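You operate a simulated robot arm through the tools that you are given. There is no shell and no other tool.

Carry out the task below with a simulated robot arm. There is one attempt and no reset: what you move stays moved.

JOB
Scoop out flour: 3 scoops in the yellow bowl, one in the orange.
Fine: the bowls by the microwave; use the red scoop and put it back; lid on the canister again, nothing scattered.

It is judged by the outcome, as a careful person would: the job done as asked, and still so three seconds after it is handed in. It fails if anything else is knocked over, pushed out of place, dropped, spilled or broken. A push-on lid holds only when it is set on centred and level and pressed home; a screw cap is set on level and turned clockwise until tight.

ROBOT AND FRAMES
A 7-joint arm with a two-finger parallel gripper, fixed in place. Base frame: the origin is on the floor under the middle of its stand, x ahead of it, y to its left, z up. Readings come in m, degrees, newtons and seconds.
With the tool pointing down near the work surface it reaches from about 0.1 to 0.5 m from the base axis. Its first joint turns from -17.0 to 126.0 degrees. Payload 1.57 kg.
Tool frame: the origin (TCP) lies between the finger pads and is the grasp point; the fingertips stand 0.03 m ahead of it; z points along the fingers, y is the line along which they close. The gripper opens to 0.08 m. The fingers are 0.017 m wide and 0.012 m thick; the gripper's body (0.04 by 0.082 m) begins 0.08 m behind the TCP.
Orientation is that of the tool frame in the base frame, as [roll, pitch, yaw] about the fixed x, y, z axes, in that order (R = Rz(yaw) Ry(pitch) Rx(roll)). With the fingers straight down and closing along the base's y, the tool's x points along the base's -x, its y along +y and its z along -z.

CONTROLS
- The arm moves only by the tool drive_tool. Its argument "steps" is a list of rows, each an object of numbers (a shift or turn left out is 0, a gripper value left out holds the last): "dx", "dy", "dz": the shift along the base's x, y, z in units of 30 mm (1.0 is 30 mm); "ax", "ay", "az": the turn, a rotation vector about the base's x, y, z in units of 4 degrees (1.0 is 4 degrees); "grip": the opening, from 0 (shut) to 1 (fully open). In form: [{"dx": .., "dy": .., "dz": .., "ax": .., "ay": .., "az": .., "grip": ..}, ...]. A call has 1 to 20 rows; each row shifts and turns the commanded pose from where the row before left it. A call with a number of a shift or a turn outside -1 to 1 is refused whole. Rows are played at 5 a second. More than 0.05 m and 8.6 degrees between two rows, or a gripper value outside its range, and nothing of the call is played. Where a pose cannot be reached the arm comes as near as it can. A force on the tool above 40 N (or 10 N above the force at the start of the call, whichever is more), or a blocked arm, ends the call early, and 0.2 s more pass. Each finger travels about 0.045 m/s and halts on what it meets, pressing with about 42 N; the grip force reading is that of the motor and also rises with nothing between the fingers. The clock runs only during rows and for 0.2 s after the last one: add rows that do not move to give the fingers time. The reply holds the time, the measured pose of the TCP, the force on the tool along the base axes, the opening and the grip force, in the units named above and with some noise, with the torque about the TCP (base axes, N m) and any sound that the robot's microphone picked up, and new pictures: "show" is both (left out), scene, wrist or none.
- Cameras (640 x 400 px; columns grow to the right, rows downward): "scene" is fixed at [0.4019, 0.6518, 1.5759]; the picture's right is [-0.96, -0.30, 0.00], its down [-0.13, 0.43, -0.89] and it looks along [0.26, -0.85, -0.45] (base axes); focal length 360 px, centre (320, 200). "wrist" rides on the gripper at [0.072, -0.007, -0.122] in the tool frame; the picture's right is [0.09, 1.00, 0.00], its down [-0.84, 0.08, -0.54] and it looks along [-0.54, 0.05, 0.84] (tool axes); focal length 238 px, centre (320, 200). There is no depth. A picture from a camera that has moved, and an enlarged one, comes with that camera's place and axes in the base frame and with its lens.
- lift_body(by): slides the trunk up (or, below 0, down) by that many m; the arm rides with it, the base frame stays. It gives what a move gives, with no picture.
- inspect(camera, box): a new picture of the part [left, top, right, bottom] of that camera's present view, enlarged. It takes no simulated time.
- close_job(): hands the job in; it is judged then, once.

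Nothing tells you positions but the pictures and the camera data. Unless the task says otherwise, let go and move clear before handing in.

The tools are called after "Call:" by a JSON object that holds its "api" and its "payload". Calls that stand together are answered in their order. drive_tool: Moves the arm, as the interface text tells. Its arguments: {"type":"object","properties":{"steps":{"type":"array","items":{"type":"object","properties":{"dx":{"type":"number"},"dy":{"type":"number"},"dz":{"type":"number"},"ax":{"type":"number"},"ay":{"type":"number"},"az":{"type":"number"},"grip":{"type":"number"}}}},"show":{"type":"string","enum":["both","scene","wrist","none"]}},"required":["steps"]} The other tools are called the same way: lift_body (by) moves the trunk up or down; inspect (camera, box) takes an enlarged picture of a part of a camera's view; close_job () hands the job in.

At the start:

```text
time_s: 0.0
position: [0.4839, 0.0089, 1.3491]
tool_rot: [-179.9, 0.0, 179.9]
force: [0.0, -0.3, 0.1]
wrist_torque: [0.0, -0.01, 0.04]
width: 0.08
grip_force: 0.0
trunk travel left (down, up): [-0.725, 0.065]
```

scene: 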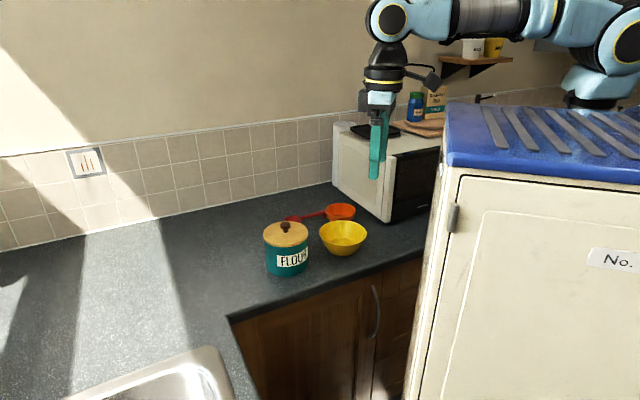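
wrist: 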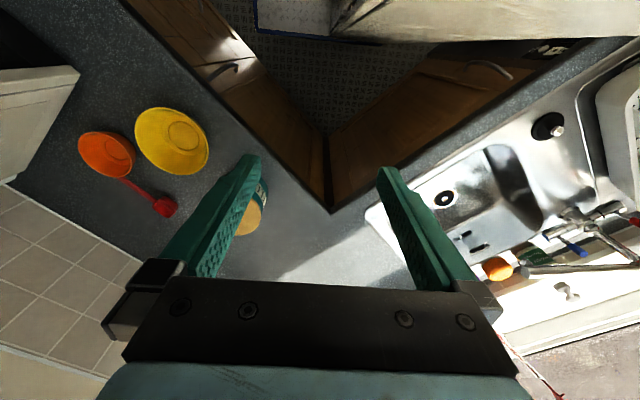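

I see a flour canister with a wooden lid, a yellow bowl, an orange bowl and a red scoop on the counter in front of the microwave. I'll take enlarged pictures first to work out positions.

Call:
{"api": "inspect", "payload": {"camera": "scene", "box": [240, 180, 400, 290]}}

Call:
{"api": "inspect", "payload": {"camera": "wrist", "box": [50, 80, 290, 250]}}

Call:
{"api": "inspect", "payload": {"camera": "scene", "box": [320, 60, 480, 200]}}

```text
3.64 times, centred on (320, 235) of scene
camera zoom: at [0.4019, 0.6518, 1.5759], right [-0.96, -0.3, 0.0], down [-0.13, 0.43, -0.89], along [0.26, -0.85, -0.45], focal length 1310 px, centre (320, 73)
```

zoom: 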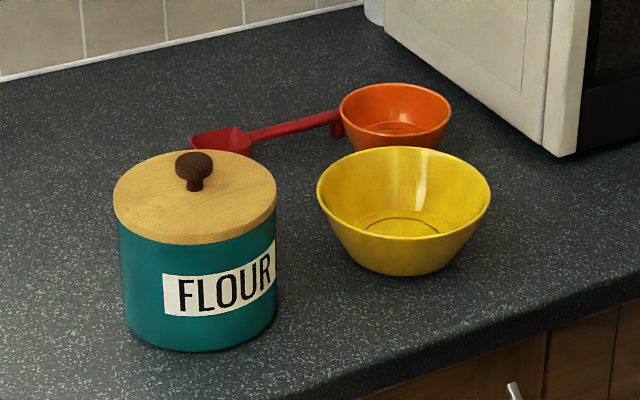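

```text
2.35 times, centred on (170, 165) of wrist
camera zoom: at [0.4122, 0.0021, 1.4713], right [-0.09, 1.0, 0.0], down [0.84, 0.08, 0.54], along [0.54, 0.05, -0.84], focal length 561 px, centre (673, 282)
```

zoom: 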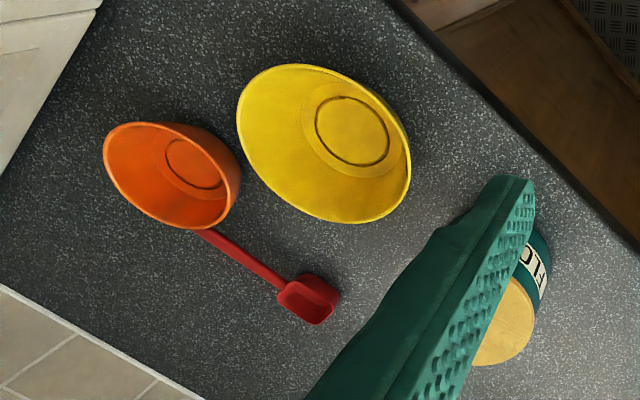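

```text
2.86 times, centred on (400, 130) of scene
camera zoom: at [0.4019, 0.6518, 1.5759], right [-0.96, -0.3, 0.0], down [-0.13, 0.43, -0.89], along [0.26, -0.85, -0.45], focal length 1029 px, centre (91, 400)
```

zoom: 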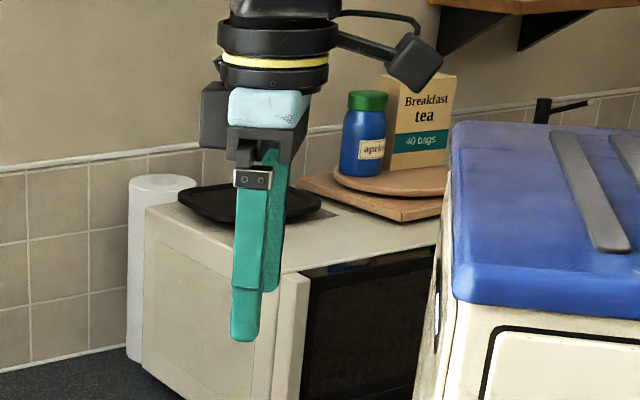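

The objects sit on the counter on the -y side, around x 0.6–0.8. I'll move the gripper a little, high up, to get a second wrist view for triangulation.

Call:
{"api": "drive_tool", "payload": {"steps": [{"dy": -1}, {"dy": -1}, {"dy": -1}, {"dy": -1}, {}]}}

```text
time_s: 1.2
position: [0.4844, -0.1132, 1.3501]
tool_rot: [-180.0, 0.1, -180.0]
force: [0.0, -0.2, 0.0]
wrist_torque: [0.0, -0.02, 0.01]
width: 0.0797
grip_force: 0.1
trunk travel left (down, up): [-0.725, 0.065]
camera wrist: at [0.4118, -0.1189, 1.4714], right [-0.09, 1.0, 0.0], down [0.84, 0.08, 0.54], along [0.54, 0.05, -0.84], focal length 238 px, centre (320, 200)
```

scene: 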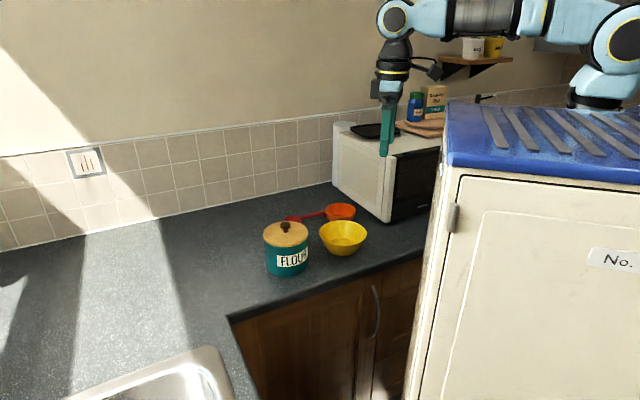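
wrist: 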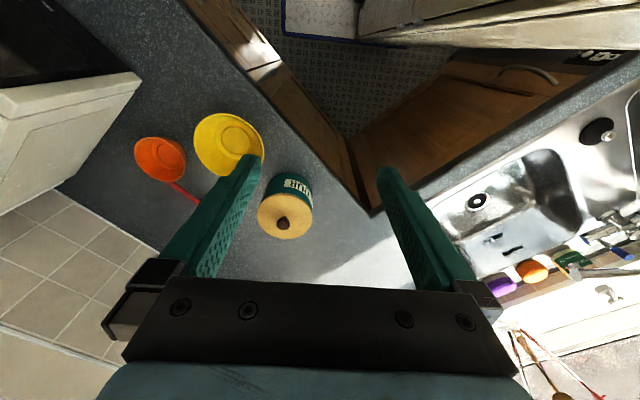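

The second view shows the canister lid clearly. I'll lower the trunk slightly to see which part of the robot moves with it.

Call:
{"api": "lift_body", "payload": {"by": -0.08}}

Call:
{"api": "inspect", "payload": {"camera": "scene", "box": [320, 0, 640, 200]}}

Call:
{"api": "inspect", "payload": {"camera": "wrist", "box": [100, 80, 340, 250]}}

```text
time_s: 2.4
position: [0.4832, -0.1125, 1.2699]
tool_rot: [180.0, 0.0, -180.0]
force: [0.0, -0.1, 0.3]
wrist_torque: [0.02, 0.01, -0.01]
width: 0.0799
grip_force: 0.0
trunk travel left (down, up): [-0.645, 0.145]
```

```text
2.00 times, centred on (480, 100) of scene
camera zoom: at [0.4019, 0.6518, 1.5759], right [-0.96, -0.3, 0.0], down [-0.13, 0.43, -0.89], along [0.26, -0.85, -0.45], focal length 720 px, centre (0, 400)
```

zoom: 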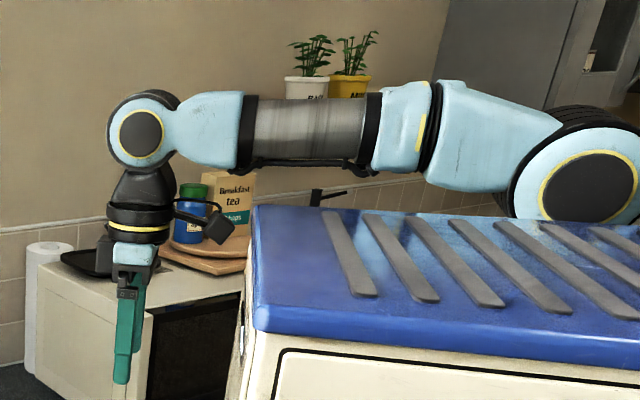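

```text
2.35 times, centred on (220, 165) of wrist
camera zoom: at [0.4119, -0.1187, 1.3915], right [-0.09, 1.0, 0.0], down [0.84, 0.08, 0.54], along [0.54, 0.05, -0.84], focal length 561 px, centre (555, 282)
```

zoom: 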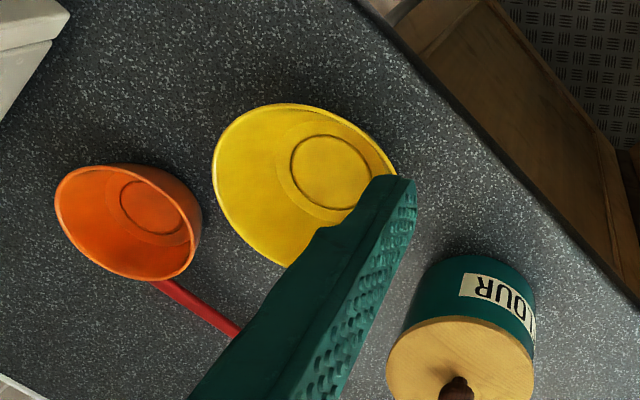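

The arm rides on the trunk behind the white locker, while the lid knob looks to be near (0.763, -0.173, 1.044) and the bowls further off. I'll test how far the tool reaches forward at a safe height.

Call:
{"api": "drive_tool", "payload": {"steps": [{"dx": 1}, {"dx": 1}, {"dx": 1}, {"dx": 1}, {"dx": 1}, {"dx": 1}, {}]}}

```text
time_s: 4.0
position: [0.6647, -0.1123, 1.2704]
tool_rot: [179.9, 0.0, 179.9]
force: [-0.3, -0.7, -0.3]
wrist_torque: [0.0, -0.03, 0.02]
width: 0.08
grip_force: 0.1
trunk travel left (down, up): [-0.645, 0.145]
camera wrist: at [0.5925, -0.1184, 1.3919], right [-0.09, 1.0, 0.0], down [0.84, 0.08, 0.54], along [0.54, 0.05, -0.84], focal length 238 px, centre (320, 200)
```

scene: 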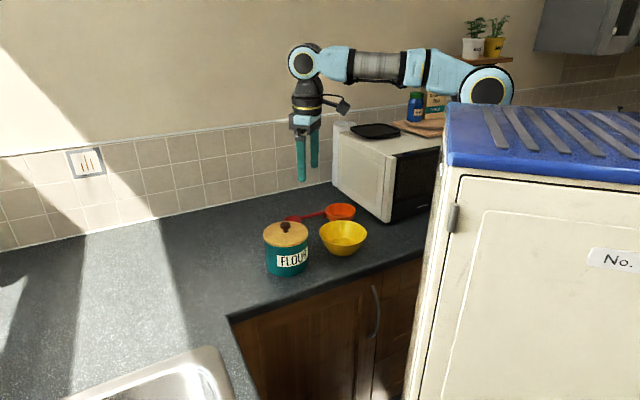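
wrist: 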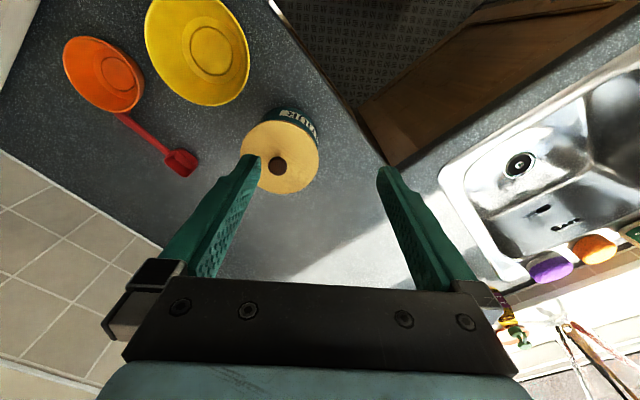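

The arm reaches this spot easily, so the workspace is larger than I feared. I'll zoom in on the scoop, bowls and lid from here.

Call:
{"api": "inspect", "payload": {"camera": "wrist", "box": [40, 0, 340, 200]}}

Call:
{"api": "inspect", "payload": {"camera": "wrist", "box": [100, 90, 220, 190]}}

Call:
{"api": "inspect", "payload": {"camera": "scene", "box": [270, 190, 370, 250]}}

```text
2.00 times, centred on (190, 100) of wrist
camera zoom: at [0.5925, -0.1184, 1.3919], right [-0.09, 1.0, 0.0], down [0.84, 0.08, 0.54], along [0.54, 0.05, -0.84], focal length 477 px, centre (580, 400)
```

zoom: 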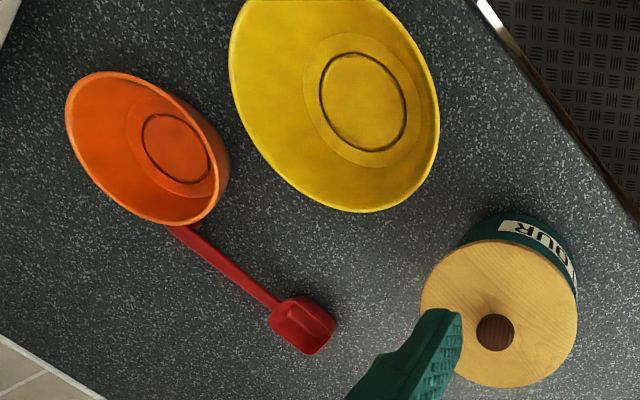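

```text
4.00 times, centred on (160, 140) of wrist
camera zoom: at [0.5925, -0.1184, 1.3919], right [-0.09, 1.0, 0.0], down [0.84, 0.08, 0.54], along [0.54, 0.05, -0.84], focal length 953 px, centre (960, 440)
```

zoom: 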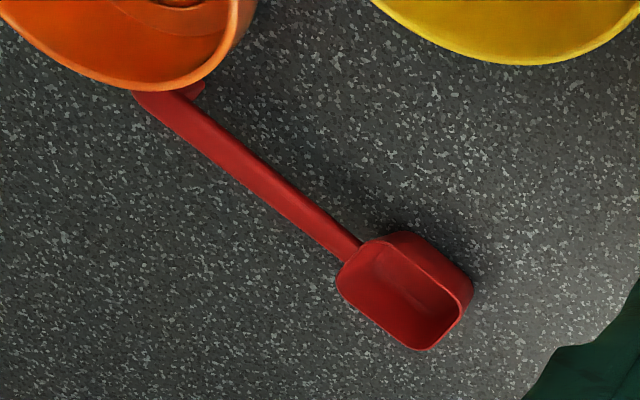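

```text
6.40 times, centred on (320, 220) of scene
camera zoom: at [0.4019, 0.6518, 1.5759], right [-0.96, -0.3, 0.0], down [-0.13, 0.43, -0.89], along [0.26, -0.85, -0.45], focal length 2305 px, centre (320, 72)
```

zoom: 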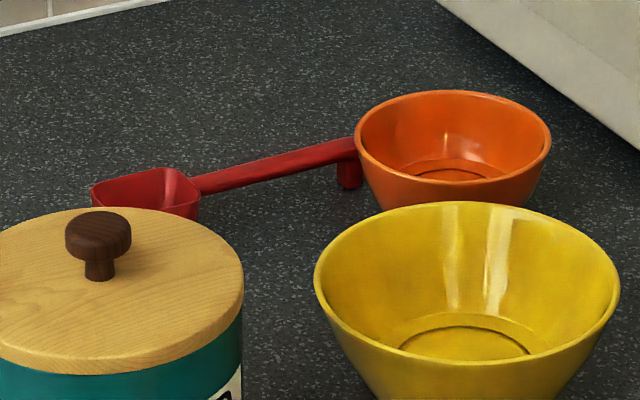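

I can see the scoop's handle runs diagonally with its foot next to the orange bowl, and the lid has a mushroom-shaped knob. Next I move above the knob, at a safe height, to check its position.

Call:
{"api": "drive_tool", "payload": {"steps": [{"dx": 1, "dy": -0.7}, {"dx": 1, "dy": -0.7}, {"dx": 1, "dy": -0.6}, {"dx": 0.18, "dz": -0.8}, {"dz": -0.8}, {"dz": -0.8}, {}]}}

Call:
{"api": "inspect", "payload": {"camera": "scene", "box": [230, 130, 390, 230]}}

```text
time_s: 5.6
position: [0.7605, -0.1724, 1.1973]
tool_rot: [180.0, 0.0, -180.0]
force: [-0.1, -1.1, 0.2]
wrist_torque: [0.0, -0.02, 0.03]
width: 0.0798
grip_force: 0.0
trunk travel left (down, up): [-0.645, 0.145]
camera wrist: at [0.6876, -0.1789, 1.3189], right [-0.09, 1.0, 0.0], down [0.84, 0.08, 0.54], along [0.54, 0.05, -0.84], focal length 238 px, centre (320, 200)
```

scene: 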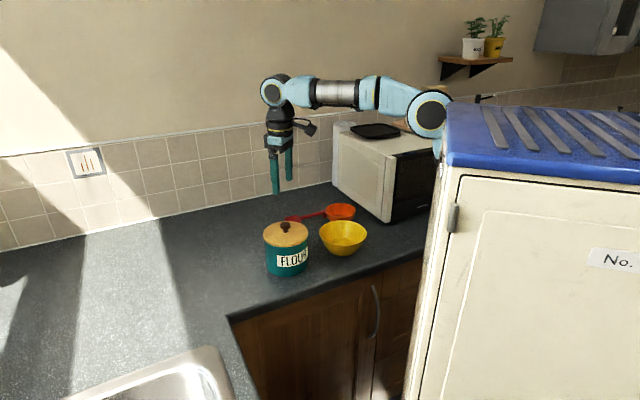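
wrist: 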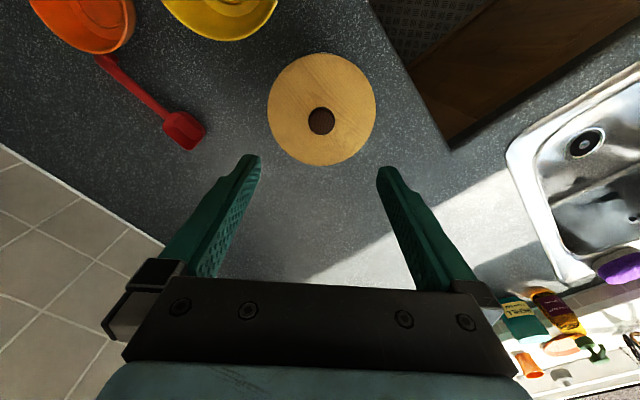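

```text
4.00 times, centred on (310, 180) of scene
camera zoom: at [0.4019, 0.6518, 1.5759], right [-0.96, -0.3, 0.0], down [-0.13, 0.43, -0.89], along [0.26, -0.85, -0.45], focal length 1440 px, centre (360, 280)
```

zoom: 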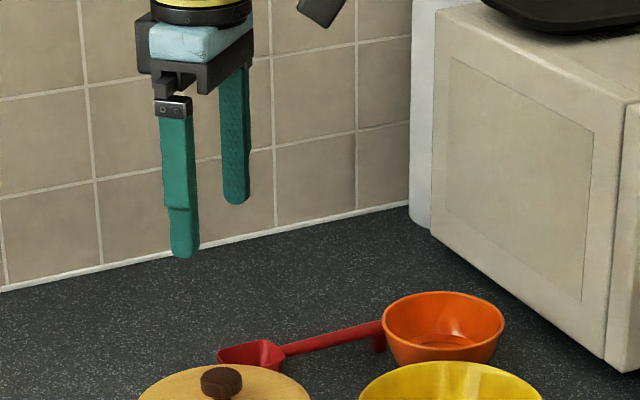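

The knob is right under the TCP as predicted (0.760, -0.172). I'll descend so the fingertips straddle it and check before closing.

Call:
{"api": "drive_tool", "payload": {"steps": [{"dz": -1}, {"dz": -1}, {"dz": -1}, {"dz": -0.9}, {"dz": -0.7}, {}]}}

Call:
{"api": "inspect", "payload": {"camera": "scene", "box": [240, 180, 340, 280]}}

```text
time_s: 7.0
position: [0.7586, -0.1715, 1.0599]
tool_rot: [-179.9, 0.0, -179.9]
force: [0.0, 0.2, 0.5]
wrist_torque: [-0.03, 0.01, -0.02]
width: 0.0799
grip_force: 0.0
trunk travel left (down, up): [-0.645, 0.145]
camera wrist: at [0.6874, -0.1785, 1.181], right [-0.09, 1.0, 0.0], down [0.84, 0.08, 0.54], along [0.54, 0.05, -0.84], focal length 238 px, centre (320, 200)
```

scene: 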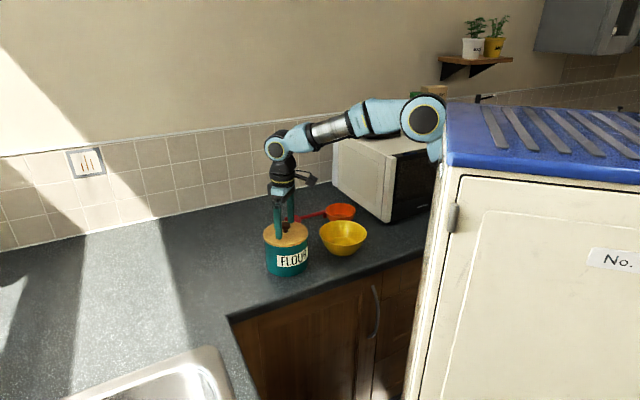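
wrist: 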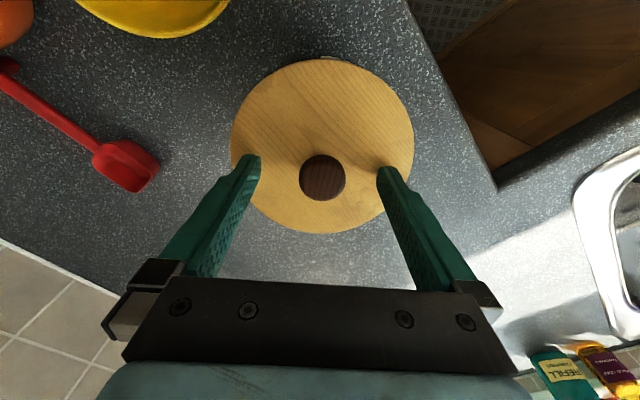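

```text
4.00 times, centred on (290, 230) of scene
camera zoom: at [0.4019, 0.6518, 1.5759], right [-0.96, -0.3, 0.0], down [-0.13, 0.43, -0.89], along [0.26, -0.85, -0.45], focal length 1440 px, centre (440, 80)
```

zoom: 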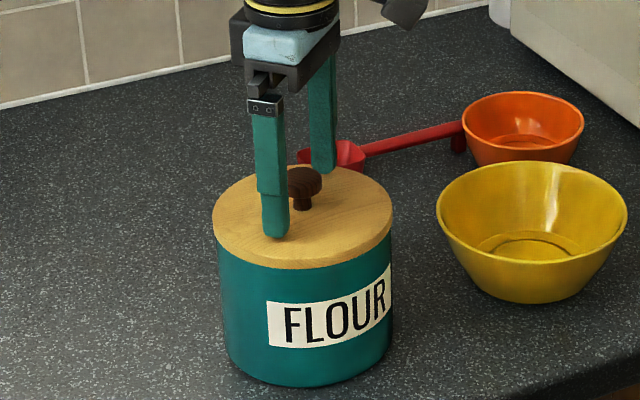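

The knob is centred between the fingers. I lower about 9 mm more so the pads cover the knob head, then close.

Call:
{"api": "drive_tool", "payload": {"steps": [{"dz": -0.33}, {}, {"grip": 0.0}, {"grip": 0.0}, {"grip": 0.0}, {"grip": 0.0}, {"grip": 0.0}, {"grip": 0.0}]}}

Call:
{"api": "inspect", "payload": {"camera": "scene", "box": [240, 180, 340, 280]}}

```text
time_s: 7.7
position: [0.7599, -0.1704, 1.0556]
tool_rot: [179.9, 0.7, -179.9]
force: [-2.9, 3.1, 30.8]
wrist_torque: [0.44, 0.31, -0.01]
width: 0.0659
grip_force: 7.4
trunk travel left (down, up): [-0.645, 0.145]
stopped in row 3: the force on the tool passed its limit at 42 N (the readings are from after the stop); the commanded pose is now the measured one
camera wrist: at [0.6871, -0.1772, 1.1767], right [-0.09, 1.0, 0.0], down [0.83, 0.08, 0.55], along [0.55, 0.05, -0.83], focal length 238 px, centre (320, 200)
```

scene: 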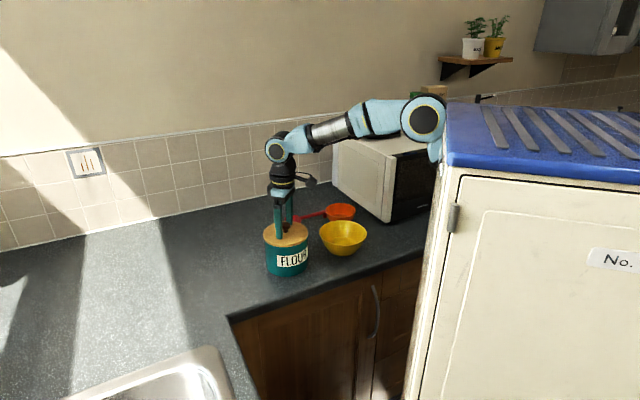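
wrist: 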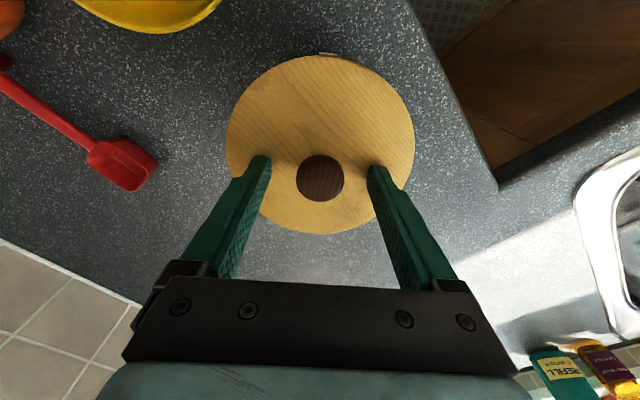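

```text
4.00 times, centred on (290, 230) of scene
camera zoom: at [0.4019, 0.6518, 1.5759], right [-0.96, -0.3, 0.0], down [-0.13, 0.43, -0.89], along [0.26, -0.85, -0.45], focal length 1440 px, centre (440, 80)
```

zoom: 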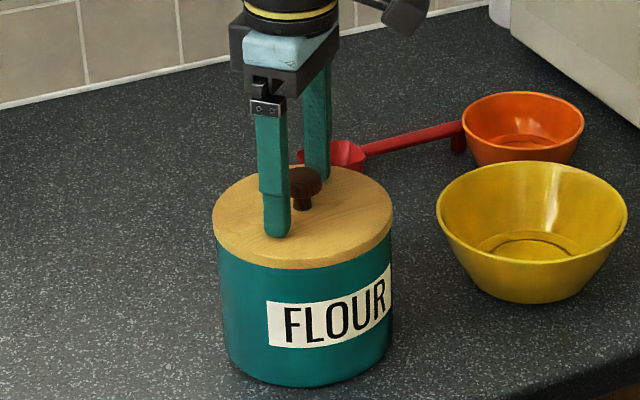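

The fingertips are touching the lid (lid top near z 1.025), so I'll back off a few millimetres and then close on the knob.

Call:
{"api": "drive_tool", "payload": {"steps": [{"dz": 0.13}, {"grip": 0.75}, {"grip": 0.0}, {"grip": 0.0}, {"grip": 0.0}, {"grip": 0.0}, {"grip": 0.0}, {"grip": 0.0}]}}

Call:
{"api": "inspect", "payload": {"camera": "scene", "box": [240, 180, 340, 280]}}

```text
time_s: 9.5
position: [0.7614, -0.1721, 1.0588]
tool_rot: [-179.8, 0.3, 180.0]
force: [-0.2, -0.4, -0.4]
wrist_torque: [-0.03, -0.01, 0.0]
width: 0.0282
grip_force: 38.5
trunk travel left (down, up): [-0.645, 0.145]
heard: snap
camera wrist: at [0.6879, -0.1784, 1.1787], right [-0.09, 1.0, 0.0], down [0.83, 0.08, 0.55], along [0.55, 0.05, -0.84], focal length 238 px, centre (320, 200)
```

scene: 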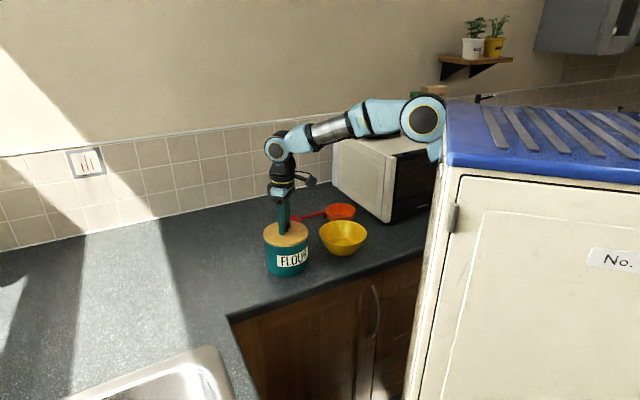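
wrist: 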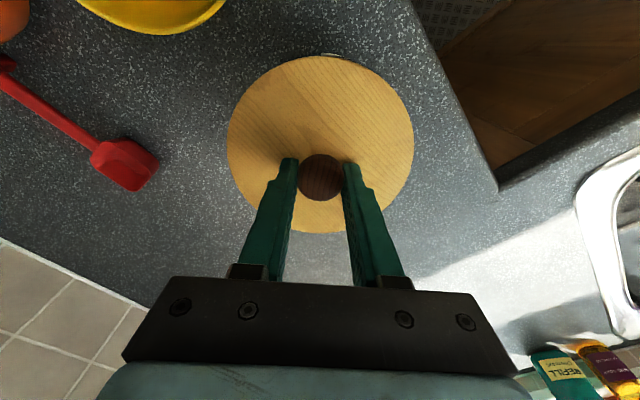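

```text
4.00 times, centred on (290, 230) of scene
camera zoom: at [0.4019, 0.6518, 1.5759], right [-0.96, -0.3, 0.0], down [-0.13, 0.43, -0.89], along [0.26, -0.85, -0.45], focal length 1440 px, centre (440, 80)
```

zoom: 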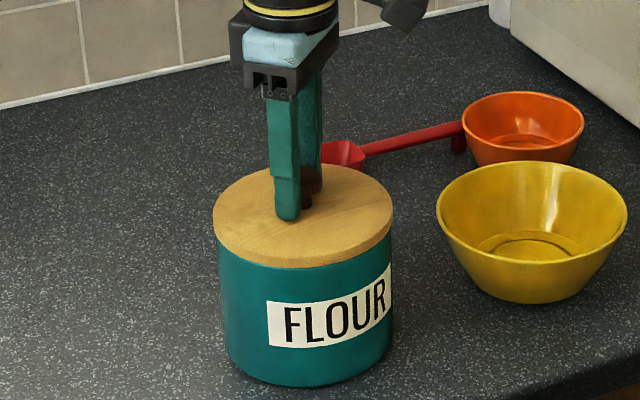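

The knob is gripped (28 mm). Now I lift straight up gently to pull the lid off.

Call:
{"api": "drive_tool", "payload": {"steps": [{"dz": 0.3}, {"dz": 0.3}, {"dz": 0.5}, {"dz": 0.7}, {"dz": 1}, {"dz": 1}, {}]}}

Call:
{"api": "inspect", "payload": {"camera": "scene", "box": [240, 180, 340, 280]}}

```text
time_s: 11.1
position: [0.7607, -0.1724, 1.1709]
tool_rot: [-180.0, 0.5, -179.9]
force: [0.0, -0.2, -1.3]
wrist_torque: [0.01, -0.02, -0.03]
width: 0.0278
grip_force: 38.5
trunk travel left (down, up): [-0.645, 0.145]
camera wrist: at [0.6879, -0.1782, 1.2924], right [-0.09, 1.0, 0.0], down [0.83, 0.08, 0.55], along [0.55, 0.05, -0.84], focal length 238 px, centre (320, 200)
```

scene: 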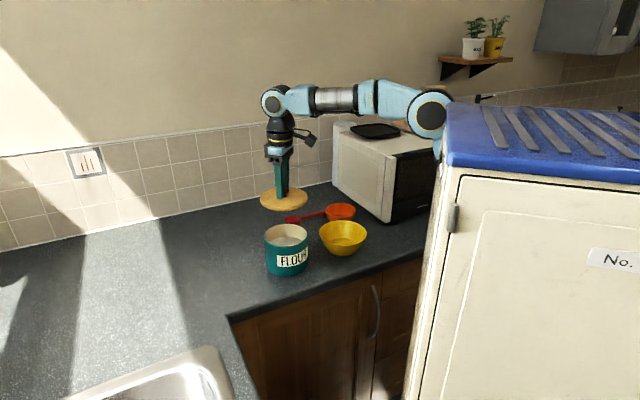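
wrist: 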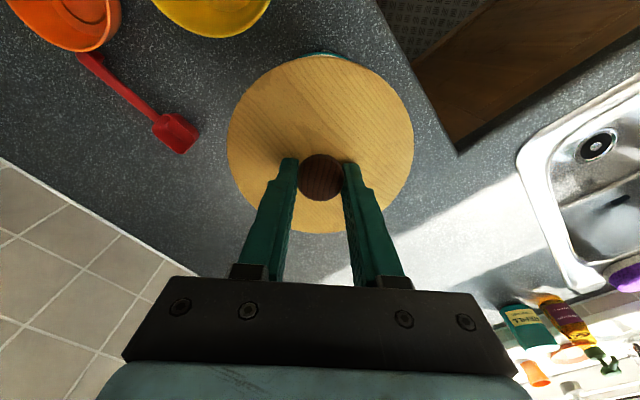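

```text
4.00 times, centred on (290, 230) of scene
camera zoom: at [0.4019, 0.6518, 1.5759], right [-0.96, -0.3, 0.0], down [-0.13, 0.43, -0.89], along [0.26, -0.85, -0.45], focal length 1440 px, centre (440, 80)
```

zoom: 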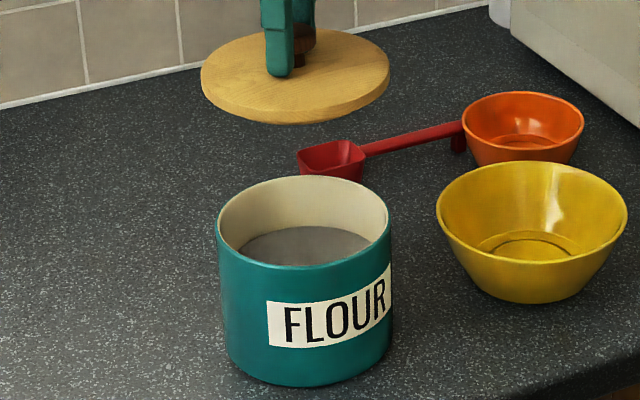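

The lid is off and the flour surface sits roughly 45 mm below the rim. I'll carry the lid to the free counter area beyond the canister, around (0.88, -0.07), and check there before lowering.

Call:
{"api": "drive_tool", "payload": {"steps": [{"dx": 0.6, "dy": 0.5}, {"dx": 0.8, "dy": 0.7}, {"dx": 0.8, "dy": 0.7}, {"dx": 0.8, "dy": 0.7}, {"dx": 0.8, "dy": 0.7}, {}]}}

```text
time_s: 12.5
position: [0.8533, -0.073, 1.159]
tool_rot: [-180.0, 0.4, -180.0]
force: [-0.6, 0.5, -0.5]
wrist_torque: [0.0, 0.02, 0.0]
width: 0.028
grip_force: 38.1
out of reach, approached as far as the arm can: row 5
trunk travel left (down, up): [-0.645, 0.145]
camera wrist: at [0.7801, -0.0797, 1.2813], right [-0.09, 1.0, 0.0], down [0.83, 0.08, 0.55], along [0.54, 0.05, -0.84], focal length 238 px, centre (320, 200)
```

scene: 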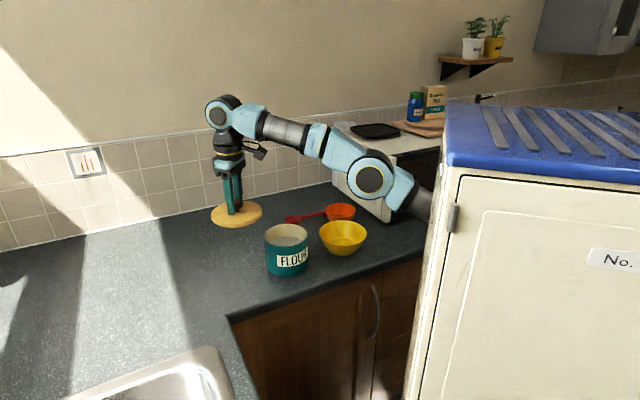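
wrist: 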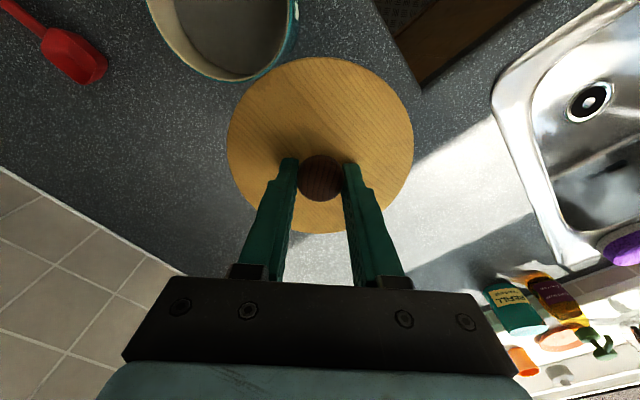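

The arm's forward limit is close to here, so I'll shift slightly in +y for clearance from the canister, then lower the lid toward the counter (about z 0.908).

Call:
{"api": "drive_tool", "payload": {"steps": [{"dy": 0.7}, {"dz": -1}, {"dz": -1}, {"dz": -1}, {"dz": -1}, {"dz": -1}, {"dx": 0.2}, {}]}}

Call:
{"api": "inspect", "payload": {"camera": "scene", "box": [190, 170, 350, 290]}}

```text
time_s: 14.3
position: [0.8579, -0.0527, 1.0112]
tool_rot: [-179.9, 0.4, -180.0]
force: [-0.6, -1.0, -1.3]
wrist_torque: [-0.03, -0.03, -0.01]
width: 0.0281
grip_force: 38.8
trunk travel left (down, up): [-0.645, 0.145]
camera wrist: at [0.7856, -0.0587, 1.1318], right [-0.09, 1.0, 0.0], down [0.83, 0.08, 0.55], along [0.55, 0.05, -0.84], focal length 238 px, centre (320, 200)
```

scene: 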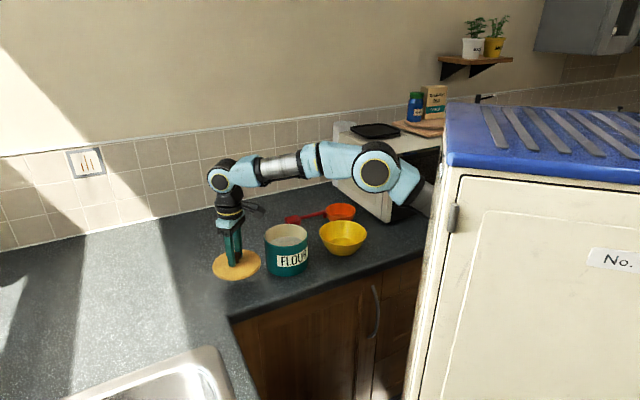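
wrist: 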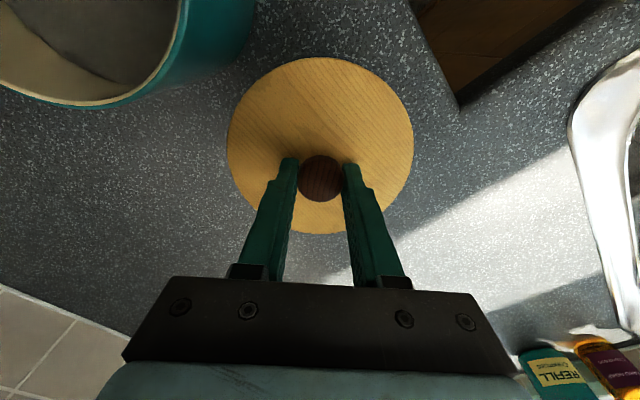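

```text
3.33 times, centred on (270, 230) of scene
camera zoom: at [0.4019, 0.6518, 1.5759], right [-0.96, -0.3, 0.0], down [-0.13, 0.43, -0.89], along [0.26, -0.85, -0.45], focal length 1200 px, centre (487, 100)
```

zoom: 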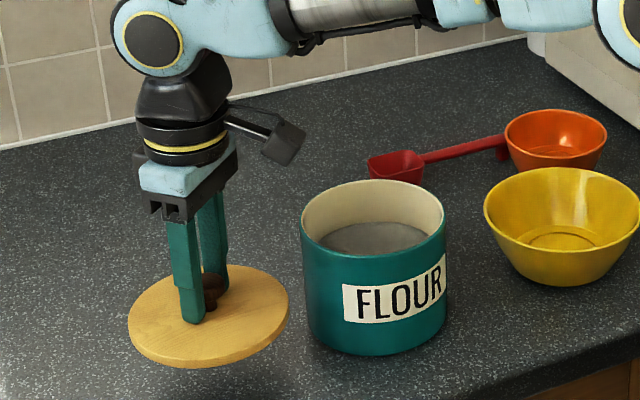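

Plenty of clearance on all sides. I lower the last ~5 cm slowly and watch the contact force.

Call:
{"api": "drive_tool", "payload": {"steps": [{"dz": -0.6}, {"dz": -0.5}, {"dz": -0.3}, {"dz": -0.2}, {}], "show": "none"}}

```text
time_s: 15.5
position: [0.858, -0.0529, 0.9618]
tool_rot: [-179.9, 0.4, 180.0]
force: [0.5, -0.3, -0.9]
wrist_torque: [0.0, -0.03, 0.0]
width: 0.028
grip_force: 38.8
trunk travel left (down, up): [-0.645, 0.145]
```

Call:
{"api": "drive_tool", "payload": {"steps": [{"dz": -0.1}, {"dz": -0.1}, {"dz": -0.1}, {}]}}

Call:
{"api": "inspect", "payload": {"camera": "scene", "box": [190, 170, 350, 290]}}

```text
time_s: 16.6
position: [0.8605, -0.0518, 0.9586]
tool_rot: [-180.0, 1.0, -179.9]
force: [-2.1, 0.2, 14.5]
wrist_torque: [-0.06, 0.67, 0.03]
width: 0.028
grip_force: 37.7
trunk travel left (down, up): [-0.645, 0.145]
stopped in row 4: the force on the tool passed its limit at 41 N (the readings are from after the stop); the commanded pose is now the measured one
camera wrist: at [0.7853, -0.0587, 1.0799], right [-0.09, 1.0, 0.0], down [0.83, 0.08, 0.56], along [0.55, 0.05, -0.83], focal length 238 px, centre (320, 200)
```

scene: 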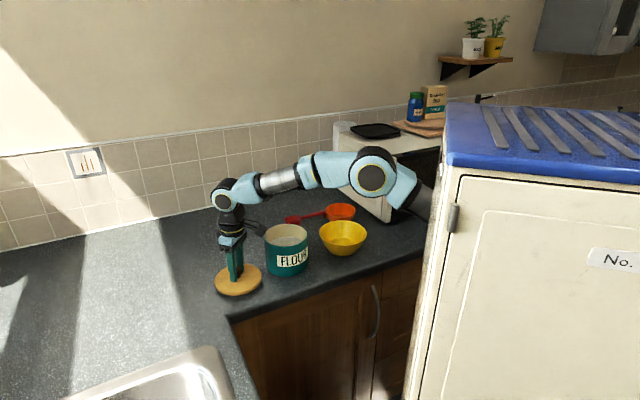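
wrist: 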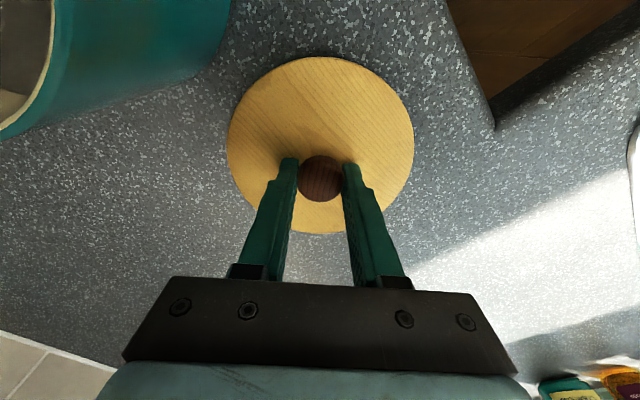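

```text
3.33 times, centred on (270, 230) of scene
camera zoom: at [0.4019, 0.6518, 1.5759], right [-0.96, -0.3, 0.0], down [-0.13, 0.43, -0.89], along [0.26, -0.85, -0.45], focal length 1200 px, centre (487, 100)
```

zoom: 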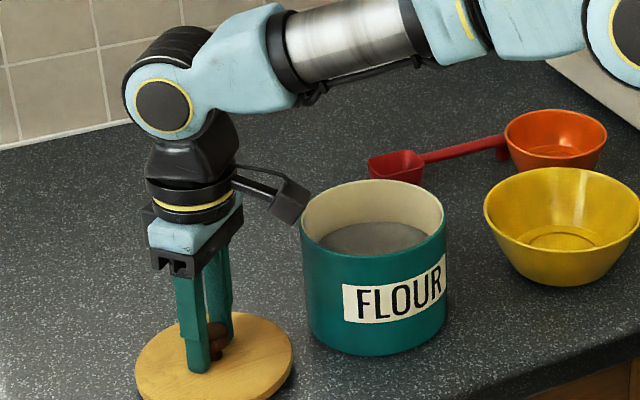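

The lid is resting on the counter. I open the gripper and rise straight up.

Call:
{"api": "drive_tool", "payload": {"steps": [{"dz": 0.05}, {"grip": 0.9}, {"grip": 0.9}, {"grip": 0.9}, {"grip": 0.9}, {"dz": 0.6}, {"dz": 1}, {"dz": 1}, {"dz": 1}, {"dz": 1}, {"dz": 1}, {}]}}

Call:
{"api": "inspect", "payload": {"camera": "scene", "box": [190, 170, 350, 290]}}

```text
time_s: 19.2
position: [0.8599, -0.0527, 1.1272]
tool_rot: [179.9, 0.8, -180.0]
force: [-0.9, -0.5, 0.2]
wrist_torque: [-0.02, 0.02, -0.01]
width: 0.072
grip_force: 0.1
trunk travel left (down, up): [-0.645, 0.145]
camera wrist: at [0.7858, -0.0586, 1.2475], right [-0.09, 1.0, 0.0], down [0.83, 0.08, 0.55], along [0.55, 0.05, -0.83], focal length 238 px, centre (320, 200)
```

scene: 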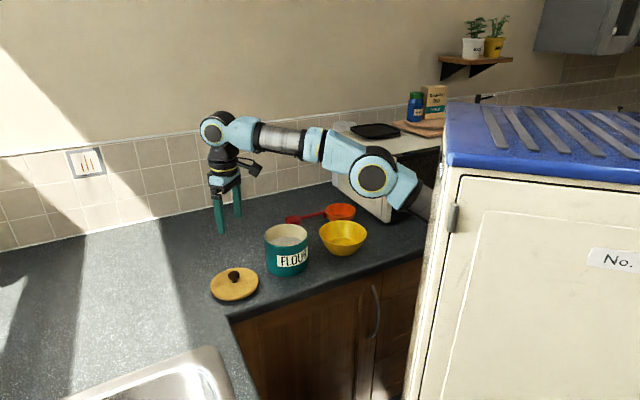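
wrist: 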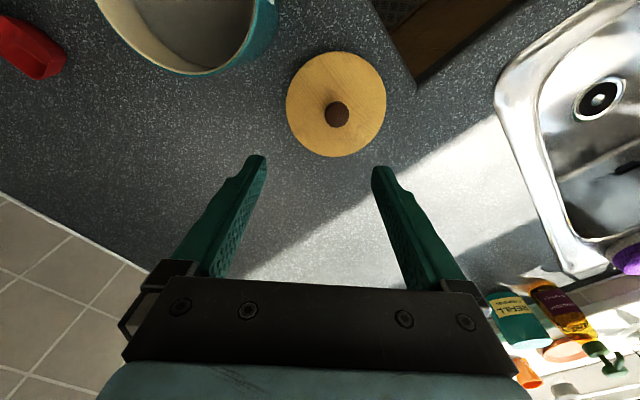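

```text
3.33 times, centred on (270, 230) of scene
camera zoom: at [0.4019, 0.6518, 1.5759], right [-0.96, -0.3, 0.0], down [-0.13, 0.43, -0.89], along [0.26, -0.85, -0.45], focal length 1200 px, centre (487, 100)
```

zoom: 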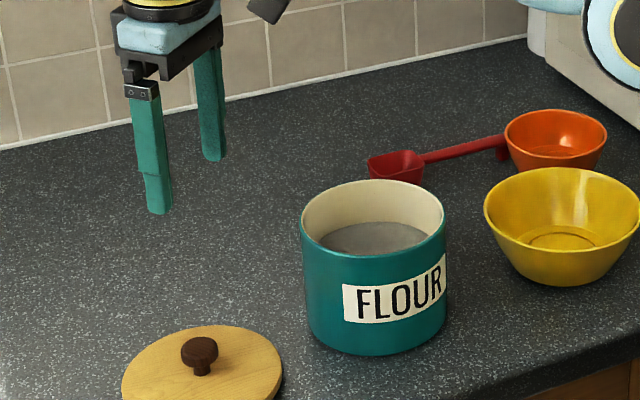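

The lid is down flat (its knob is around (0.86, -0.03)). Next I head to above the scoop handle at a safe height to test reach there.

Call:
{"api": "drive_tool", "payload": {"steps": [{"dx": -0.6, "dy": -0.5, "dz": 0.5}, {"dx": -0.6, "dy": -1, "dz": 0.5}, {"dx": -0.6, "dy": -1}, {"dx": -0.6, "dy": -1}, {"dx": -0.4, "dy": -1}, {"dx": -0.2, "dy": -1}, {"dy": -1}, {"dy": -1}, {"dy": -1}, {"dy": -1}, {}]}}

```text
time_s: 21.6
position: [0.7689, -0.3383, 1.1577]
tool_rot: [-180.0, 0.8, 179.9]
force: [0.5, 1.0, -0.2]
wrist_torque: [0.02, 0.0, 0.01]
width: 0.0722
grip_force: 0.0
trunk travel left (down, up): [-0.645, 0.145]
camera wrist: at [0.6953, -0.3448, 1.2779], right [-0.09, 1.0, 0.0], down [0.83, 0.08, 0.55], along [0.55, 0.05, -0.83], focal length 238 px, centre (320, 200)
```

scene: 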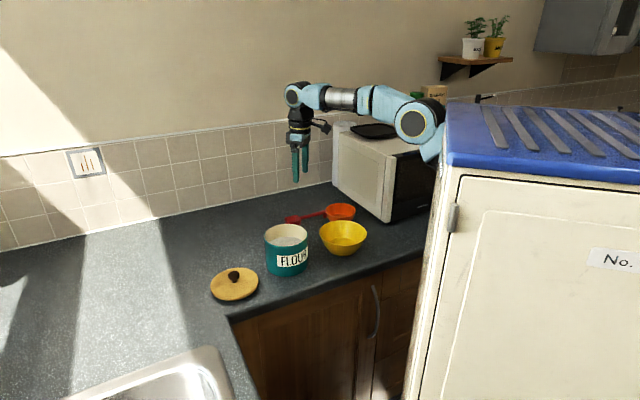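
wrist: 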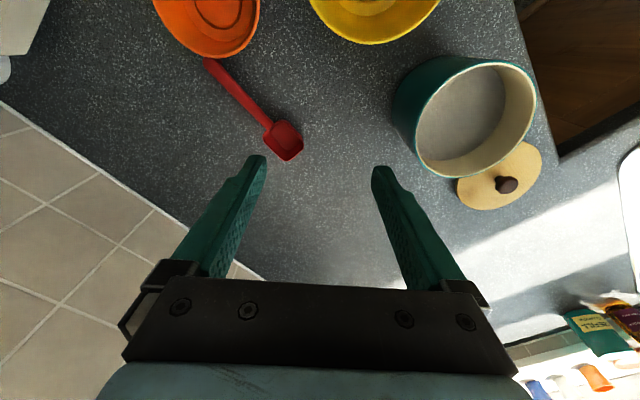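

The arm reaches here fine. I'll zoom on the scoop to fix its exact position and heading.

Call:
{"api": "inspect", "payload": {"camera": "wrist", "box": [180, 40, 340, 170]}}

```text
3.08 times, centred on (260, 105) of wrist
camera zoom: at [0.6953, -0.3448, 1.2779], right [-0.09, 1.0, 0.0], down [0.83, 0.08, 0.55], along [0.55, 0.05, -0.83], focal length 733 px, centre (505, 492)
```

zoom: 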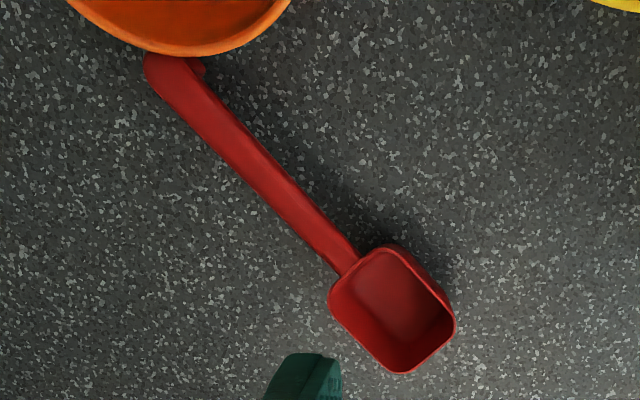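

The scoop's cup is centred at about (0.819, -0.387) and the handle runs at about 44° from a foot at (0.729, -0.476), with its top near z 0.94. I plan to hold it with the cup towards the robot while working, so I'll check up here that the wrist can yaw far enough.

Call:
{"api": "drive_tool", "payload": {"steps": [{"az": 1, "dx": -0.2}, {"az": 1, "dx": -0.2}, {"az": 1, "dx": -0.2}, {"az": 1, "dx": -0.2}, {"az": 1, "dx": -0.2}, {"az": 1}, {"az": 1}, {"az": 1}, {"az": 1}, {"az": 1}, {"az": 1}, {"az": 1}, {"az": 1}, {"az": 1}, {"az": 1}, {"az": 1}, {"az": 1}, {"az": 1}, {"az": 1}, {"az": 1}], "show": "none"}}

Call:
{"api": "drive_tool", "payload": {"steps": [{"az": 1}, {"az": 1}, {"az": 1}, {"az": 1}, {"az": 1}, {"az": 1}, {"az": 1}, {"az": 1}, {"az": 1}, {"az": 1}, {"az": 1}, {"az": 1}, {"az": 1}, {"az": 1}, {"az": 1}, {"az": 1}, {"az": 1}, {"az": 1}, {"az": 1}, {}]}}

```text
time_s: 25.8
position: [0.7399, -0.3388, 1.1564]
tool_rot: [179.9, 0.8, -99.9]
force: [0.2, 0.5, 0.0]
wrist_torque: [0.03, -0.02, -0.06]
width: 0.0722
grip_force: 0.0
trunk travel left (down, up): [-0.645, 0.145]
```

```text
time_s: 30.0
position: [0.7407, -0.3382, 1.1577]
tool_rot: [180.0, 0.9, -23.9]
force: [-0.5, -0.5, 0.0]
wrist_torque: [-0.02, 0.01, 0.0]
width: 0.0718
grip_force: 0.0
trunk travel left (down, up): [-0.645, 0.145]
camera wrist: at [0.81, -0.3611, 1.2778], right [-0.32, -0.95, 0.0], down [-0.79, 0.27, 0.55], along [-0.52, 0.18, -0.83], focal length 238 px, centre (320, 200)
```

scene: 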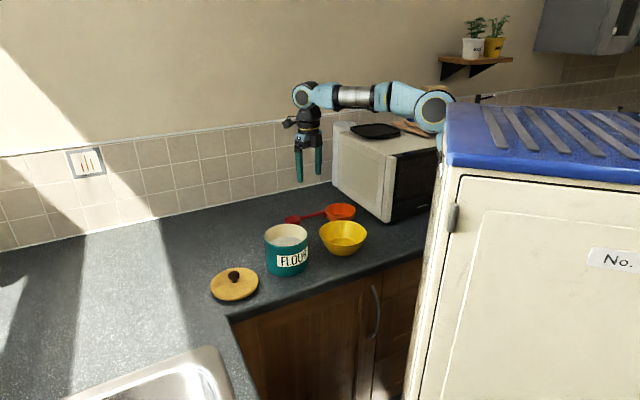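
wrist: 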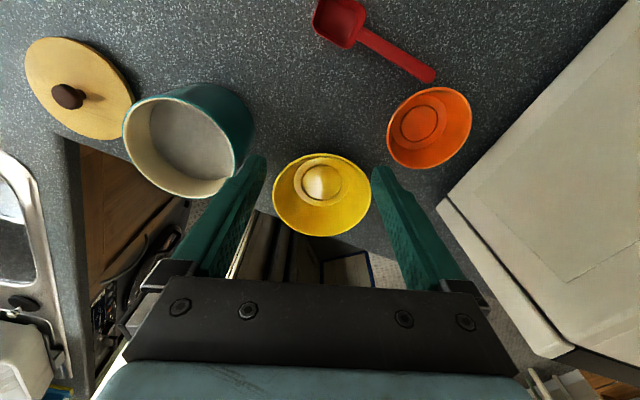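

Yaw works to this heading (tool x pointing outward). Now I test tilting the tool outward here, well above everything, to confirm the dip and pour angles are reachable.

Call:
{"api": "drive_tool", "payload": {"steps": [{"ax": -0.407, "ay": -0.914}, {"ax": -0.407, "ay": -0.914}, {"ax": -0.407, "ay": -0.914}, {"ax": -0.407, "ay": -0.914}, {"ax": -0.407, "ay": -0.914}, {"ax": -0.407, "ay": -0.914}, {"ax": -0.407, "ay": -0.914}, {"ax": -0.407, "ay": -0.914}, {"ax": -0.407, "ay": -0.914}, {"ax": -0.407, "ay": -0.914}, {"ax": -0.407, "ay": -0.914}, {"ax": -0.407, "ay": -0.914}, {"ax": -0.407, "ay": -0.914}, {"ax": -0.407, "ay": -0.914}, {"ax": -0.407, "ay": -0.914}, {}]}}

```text
time_s: 33.4
position: [0.7412, -0.3344, 1.1425]
tool_rot: [-178.9, -52.6, -23.9]
force: [0.9, 0.0, -0.1]
wrist_torque: [-0.01, -0.01, -0.01]
width: 0.072
grip_force: 0.1
out of reach, approached as far as the arm can: row 14, 15
trunk travel left (down, up): [-0.645, 0.145]
camera wrist: at [0.6938, -0.3081, 1.2736], right [-0.34, -0.94, 0.06], down [-0.89, 0.3, -0.34], along [0.3, -0.17, -0.94], focal length 238 px, centre (320, 200)
```

scene: 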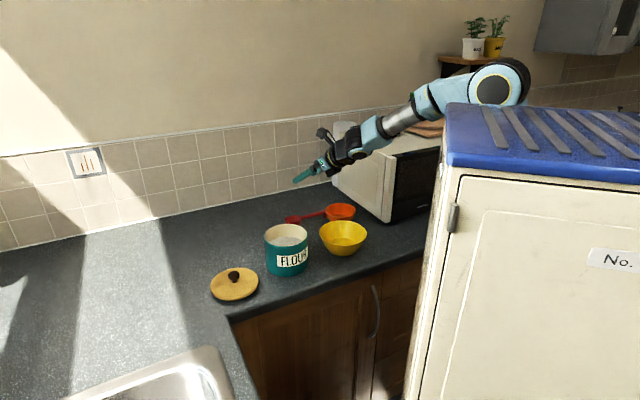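
wrist: 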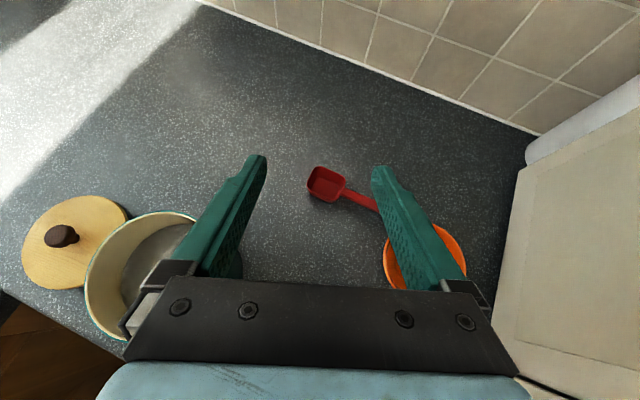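

Tilting straight outward stalls near 53° (wrist lines up with the forearm), so I'll use a sideways tilt instead: cup towards +y, tilting about x. I'll level out, yaw to +90°, and test that.

Call:
{"api": "drive_tool", "payload": {"steps": [{"ax": 0.407, "ay": 0.914}, {"ax": 0.407, "ay": 0.914}, {"ax": 0.407, "ay": 0.914}, {"ax": 0.407, "ay": 0.914}, {"ax": 0.407, "ay": 0.914}, {"ax": 0.407, "ay": 0.914}, {"ax": 0.407, "ay": 0.914}, {"ax": 0.407, "ay": 0.914}, {"ax": 0.407, "ay": 0.914}, {"ax": 0.407, "ay": 0.914}, {"ax": 0.407, "ay": 0.914}, {"ax": 0.407, "ay": 0.914}, {"ax": 0.407, "ay": 0.914}, {"ax": 0.407, "ay": 0.914}, {"ax": 0.407, "ay": 0.914}, {}], "show": "none"}}

Call:
{"api": "drive_tool", "payload": {"steps": [{"az": -1}, {"az": -1}, {"az": -1}, {"az": -1}, {"az": -1}, {"az": -1}, {"az": -1}, {"az": -1}, {"az": -1}, {"az": -1}, {"az": -1}, {"az": -1}, {"az": -1}, {"az": -1}, {"az": -1}, {"az": -1}, {"az": -0.5}, {}]}}

```text
time_s: 36.8
position: [0.7445, -0.3413, 1.143]
tool_rot: [179.4, -3.0, -23.7]
force: [-0.2, 0.8, -0.1]
wrist_torque: [0.01, -0.01, -0.01]
width: 0.0719
grip_force: 0.1
out of reach, approached as far as the arm can: row 2, 3
trunk travel left (down, up): [-0.645, 0.145]
```

```text
time_s: 40.6
position: [0.7447, -0.3418, 1.1423]
tool_rot: [179.2, -3.1, -89.6]
force: [-0.5, -0.6, -0.6]
wrist_torque: [-0.01, -0.01, 0.01]
width: 0.0722
grip_force: 0.0
trunk travel left (down, up): [-0.645, 0.145]
camera wrist: at [0.7535, -0.4071, 1.2677], right [-1.0, -0.1, 0.02], down [-0.07, 0.86, 0.5], along [-0.06, 0.49, -0.87], focal length 238 px, centre (320, 200)
```

scene: 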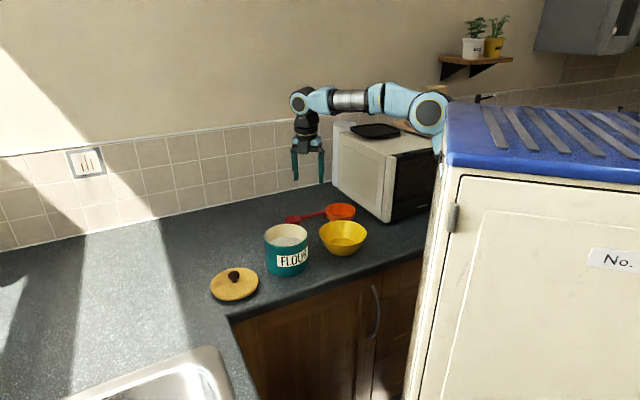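
wrist: 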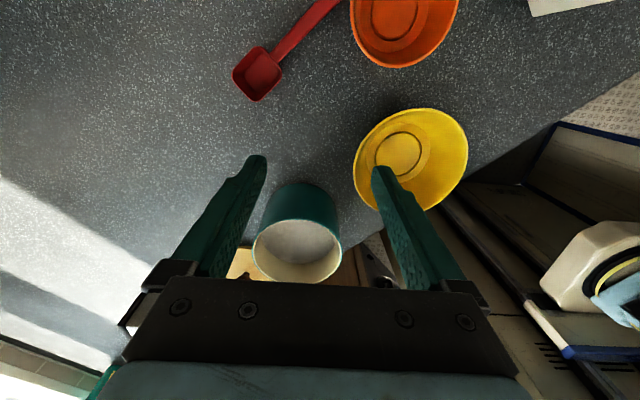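

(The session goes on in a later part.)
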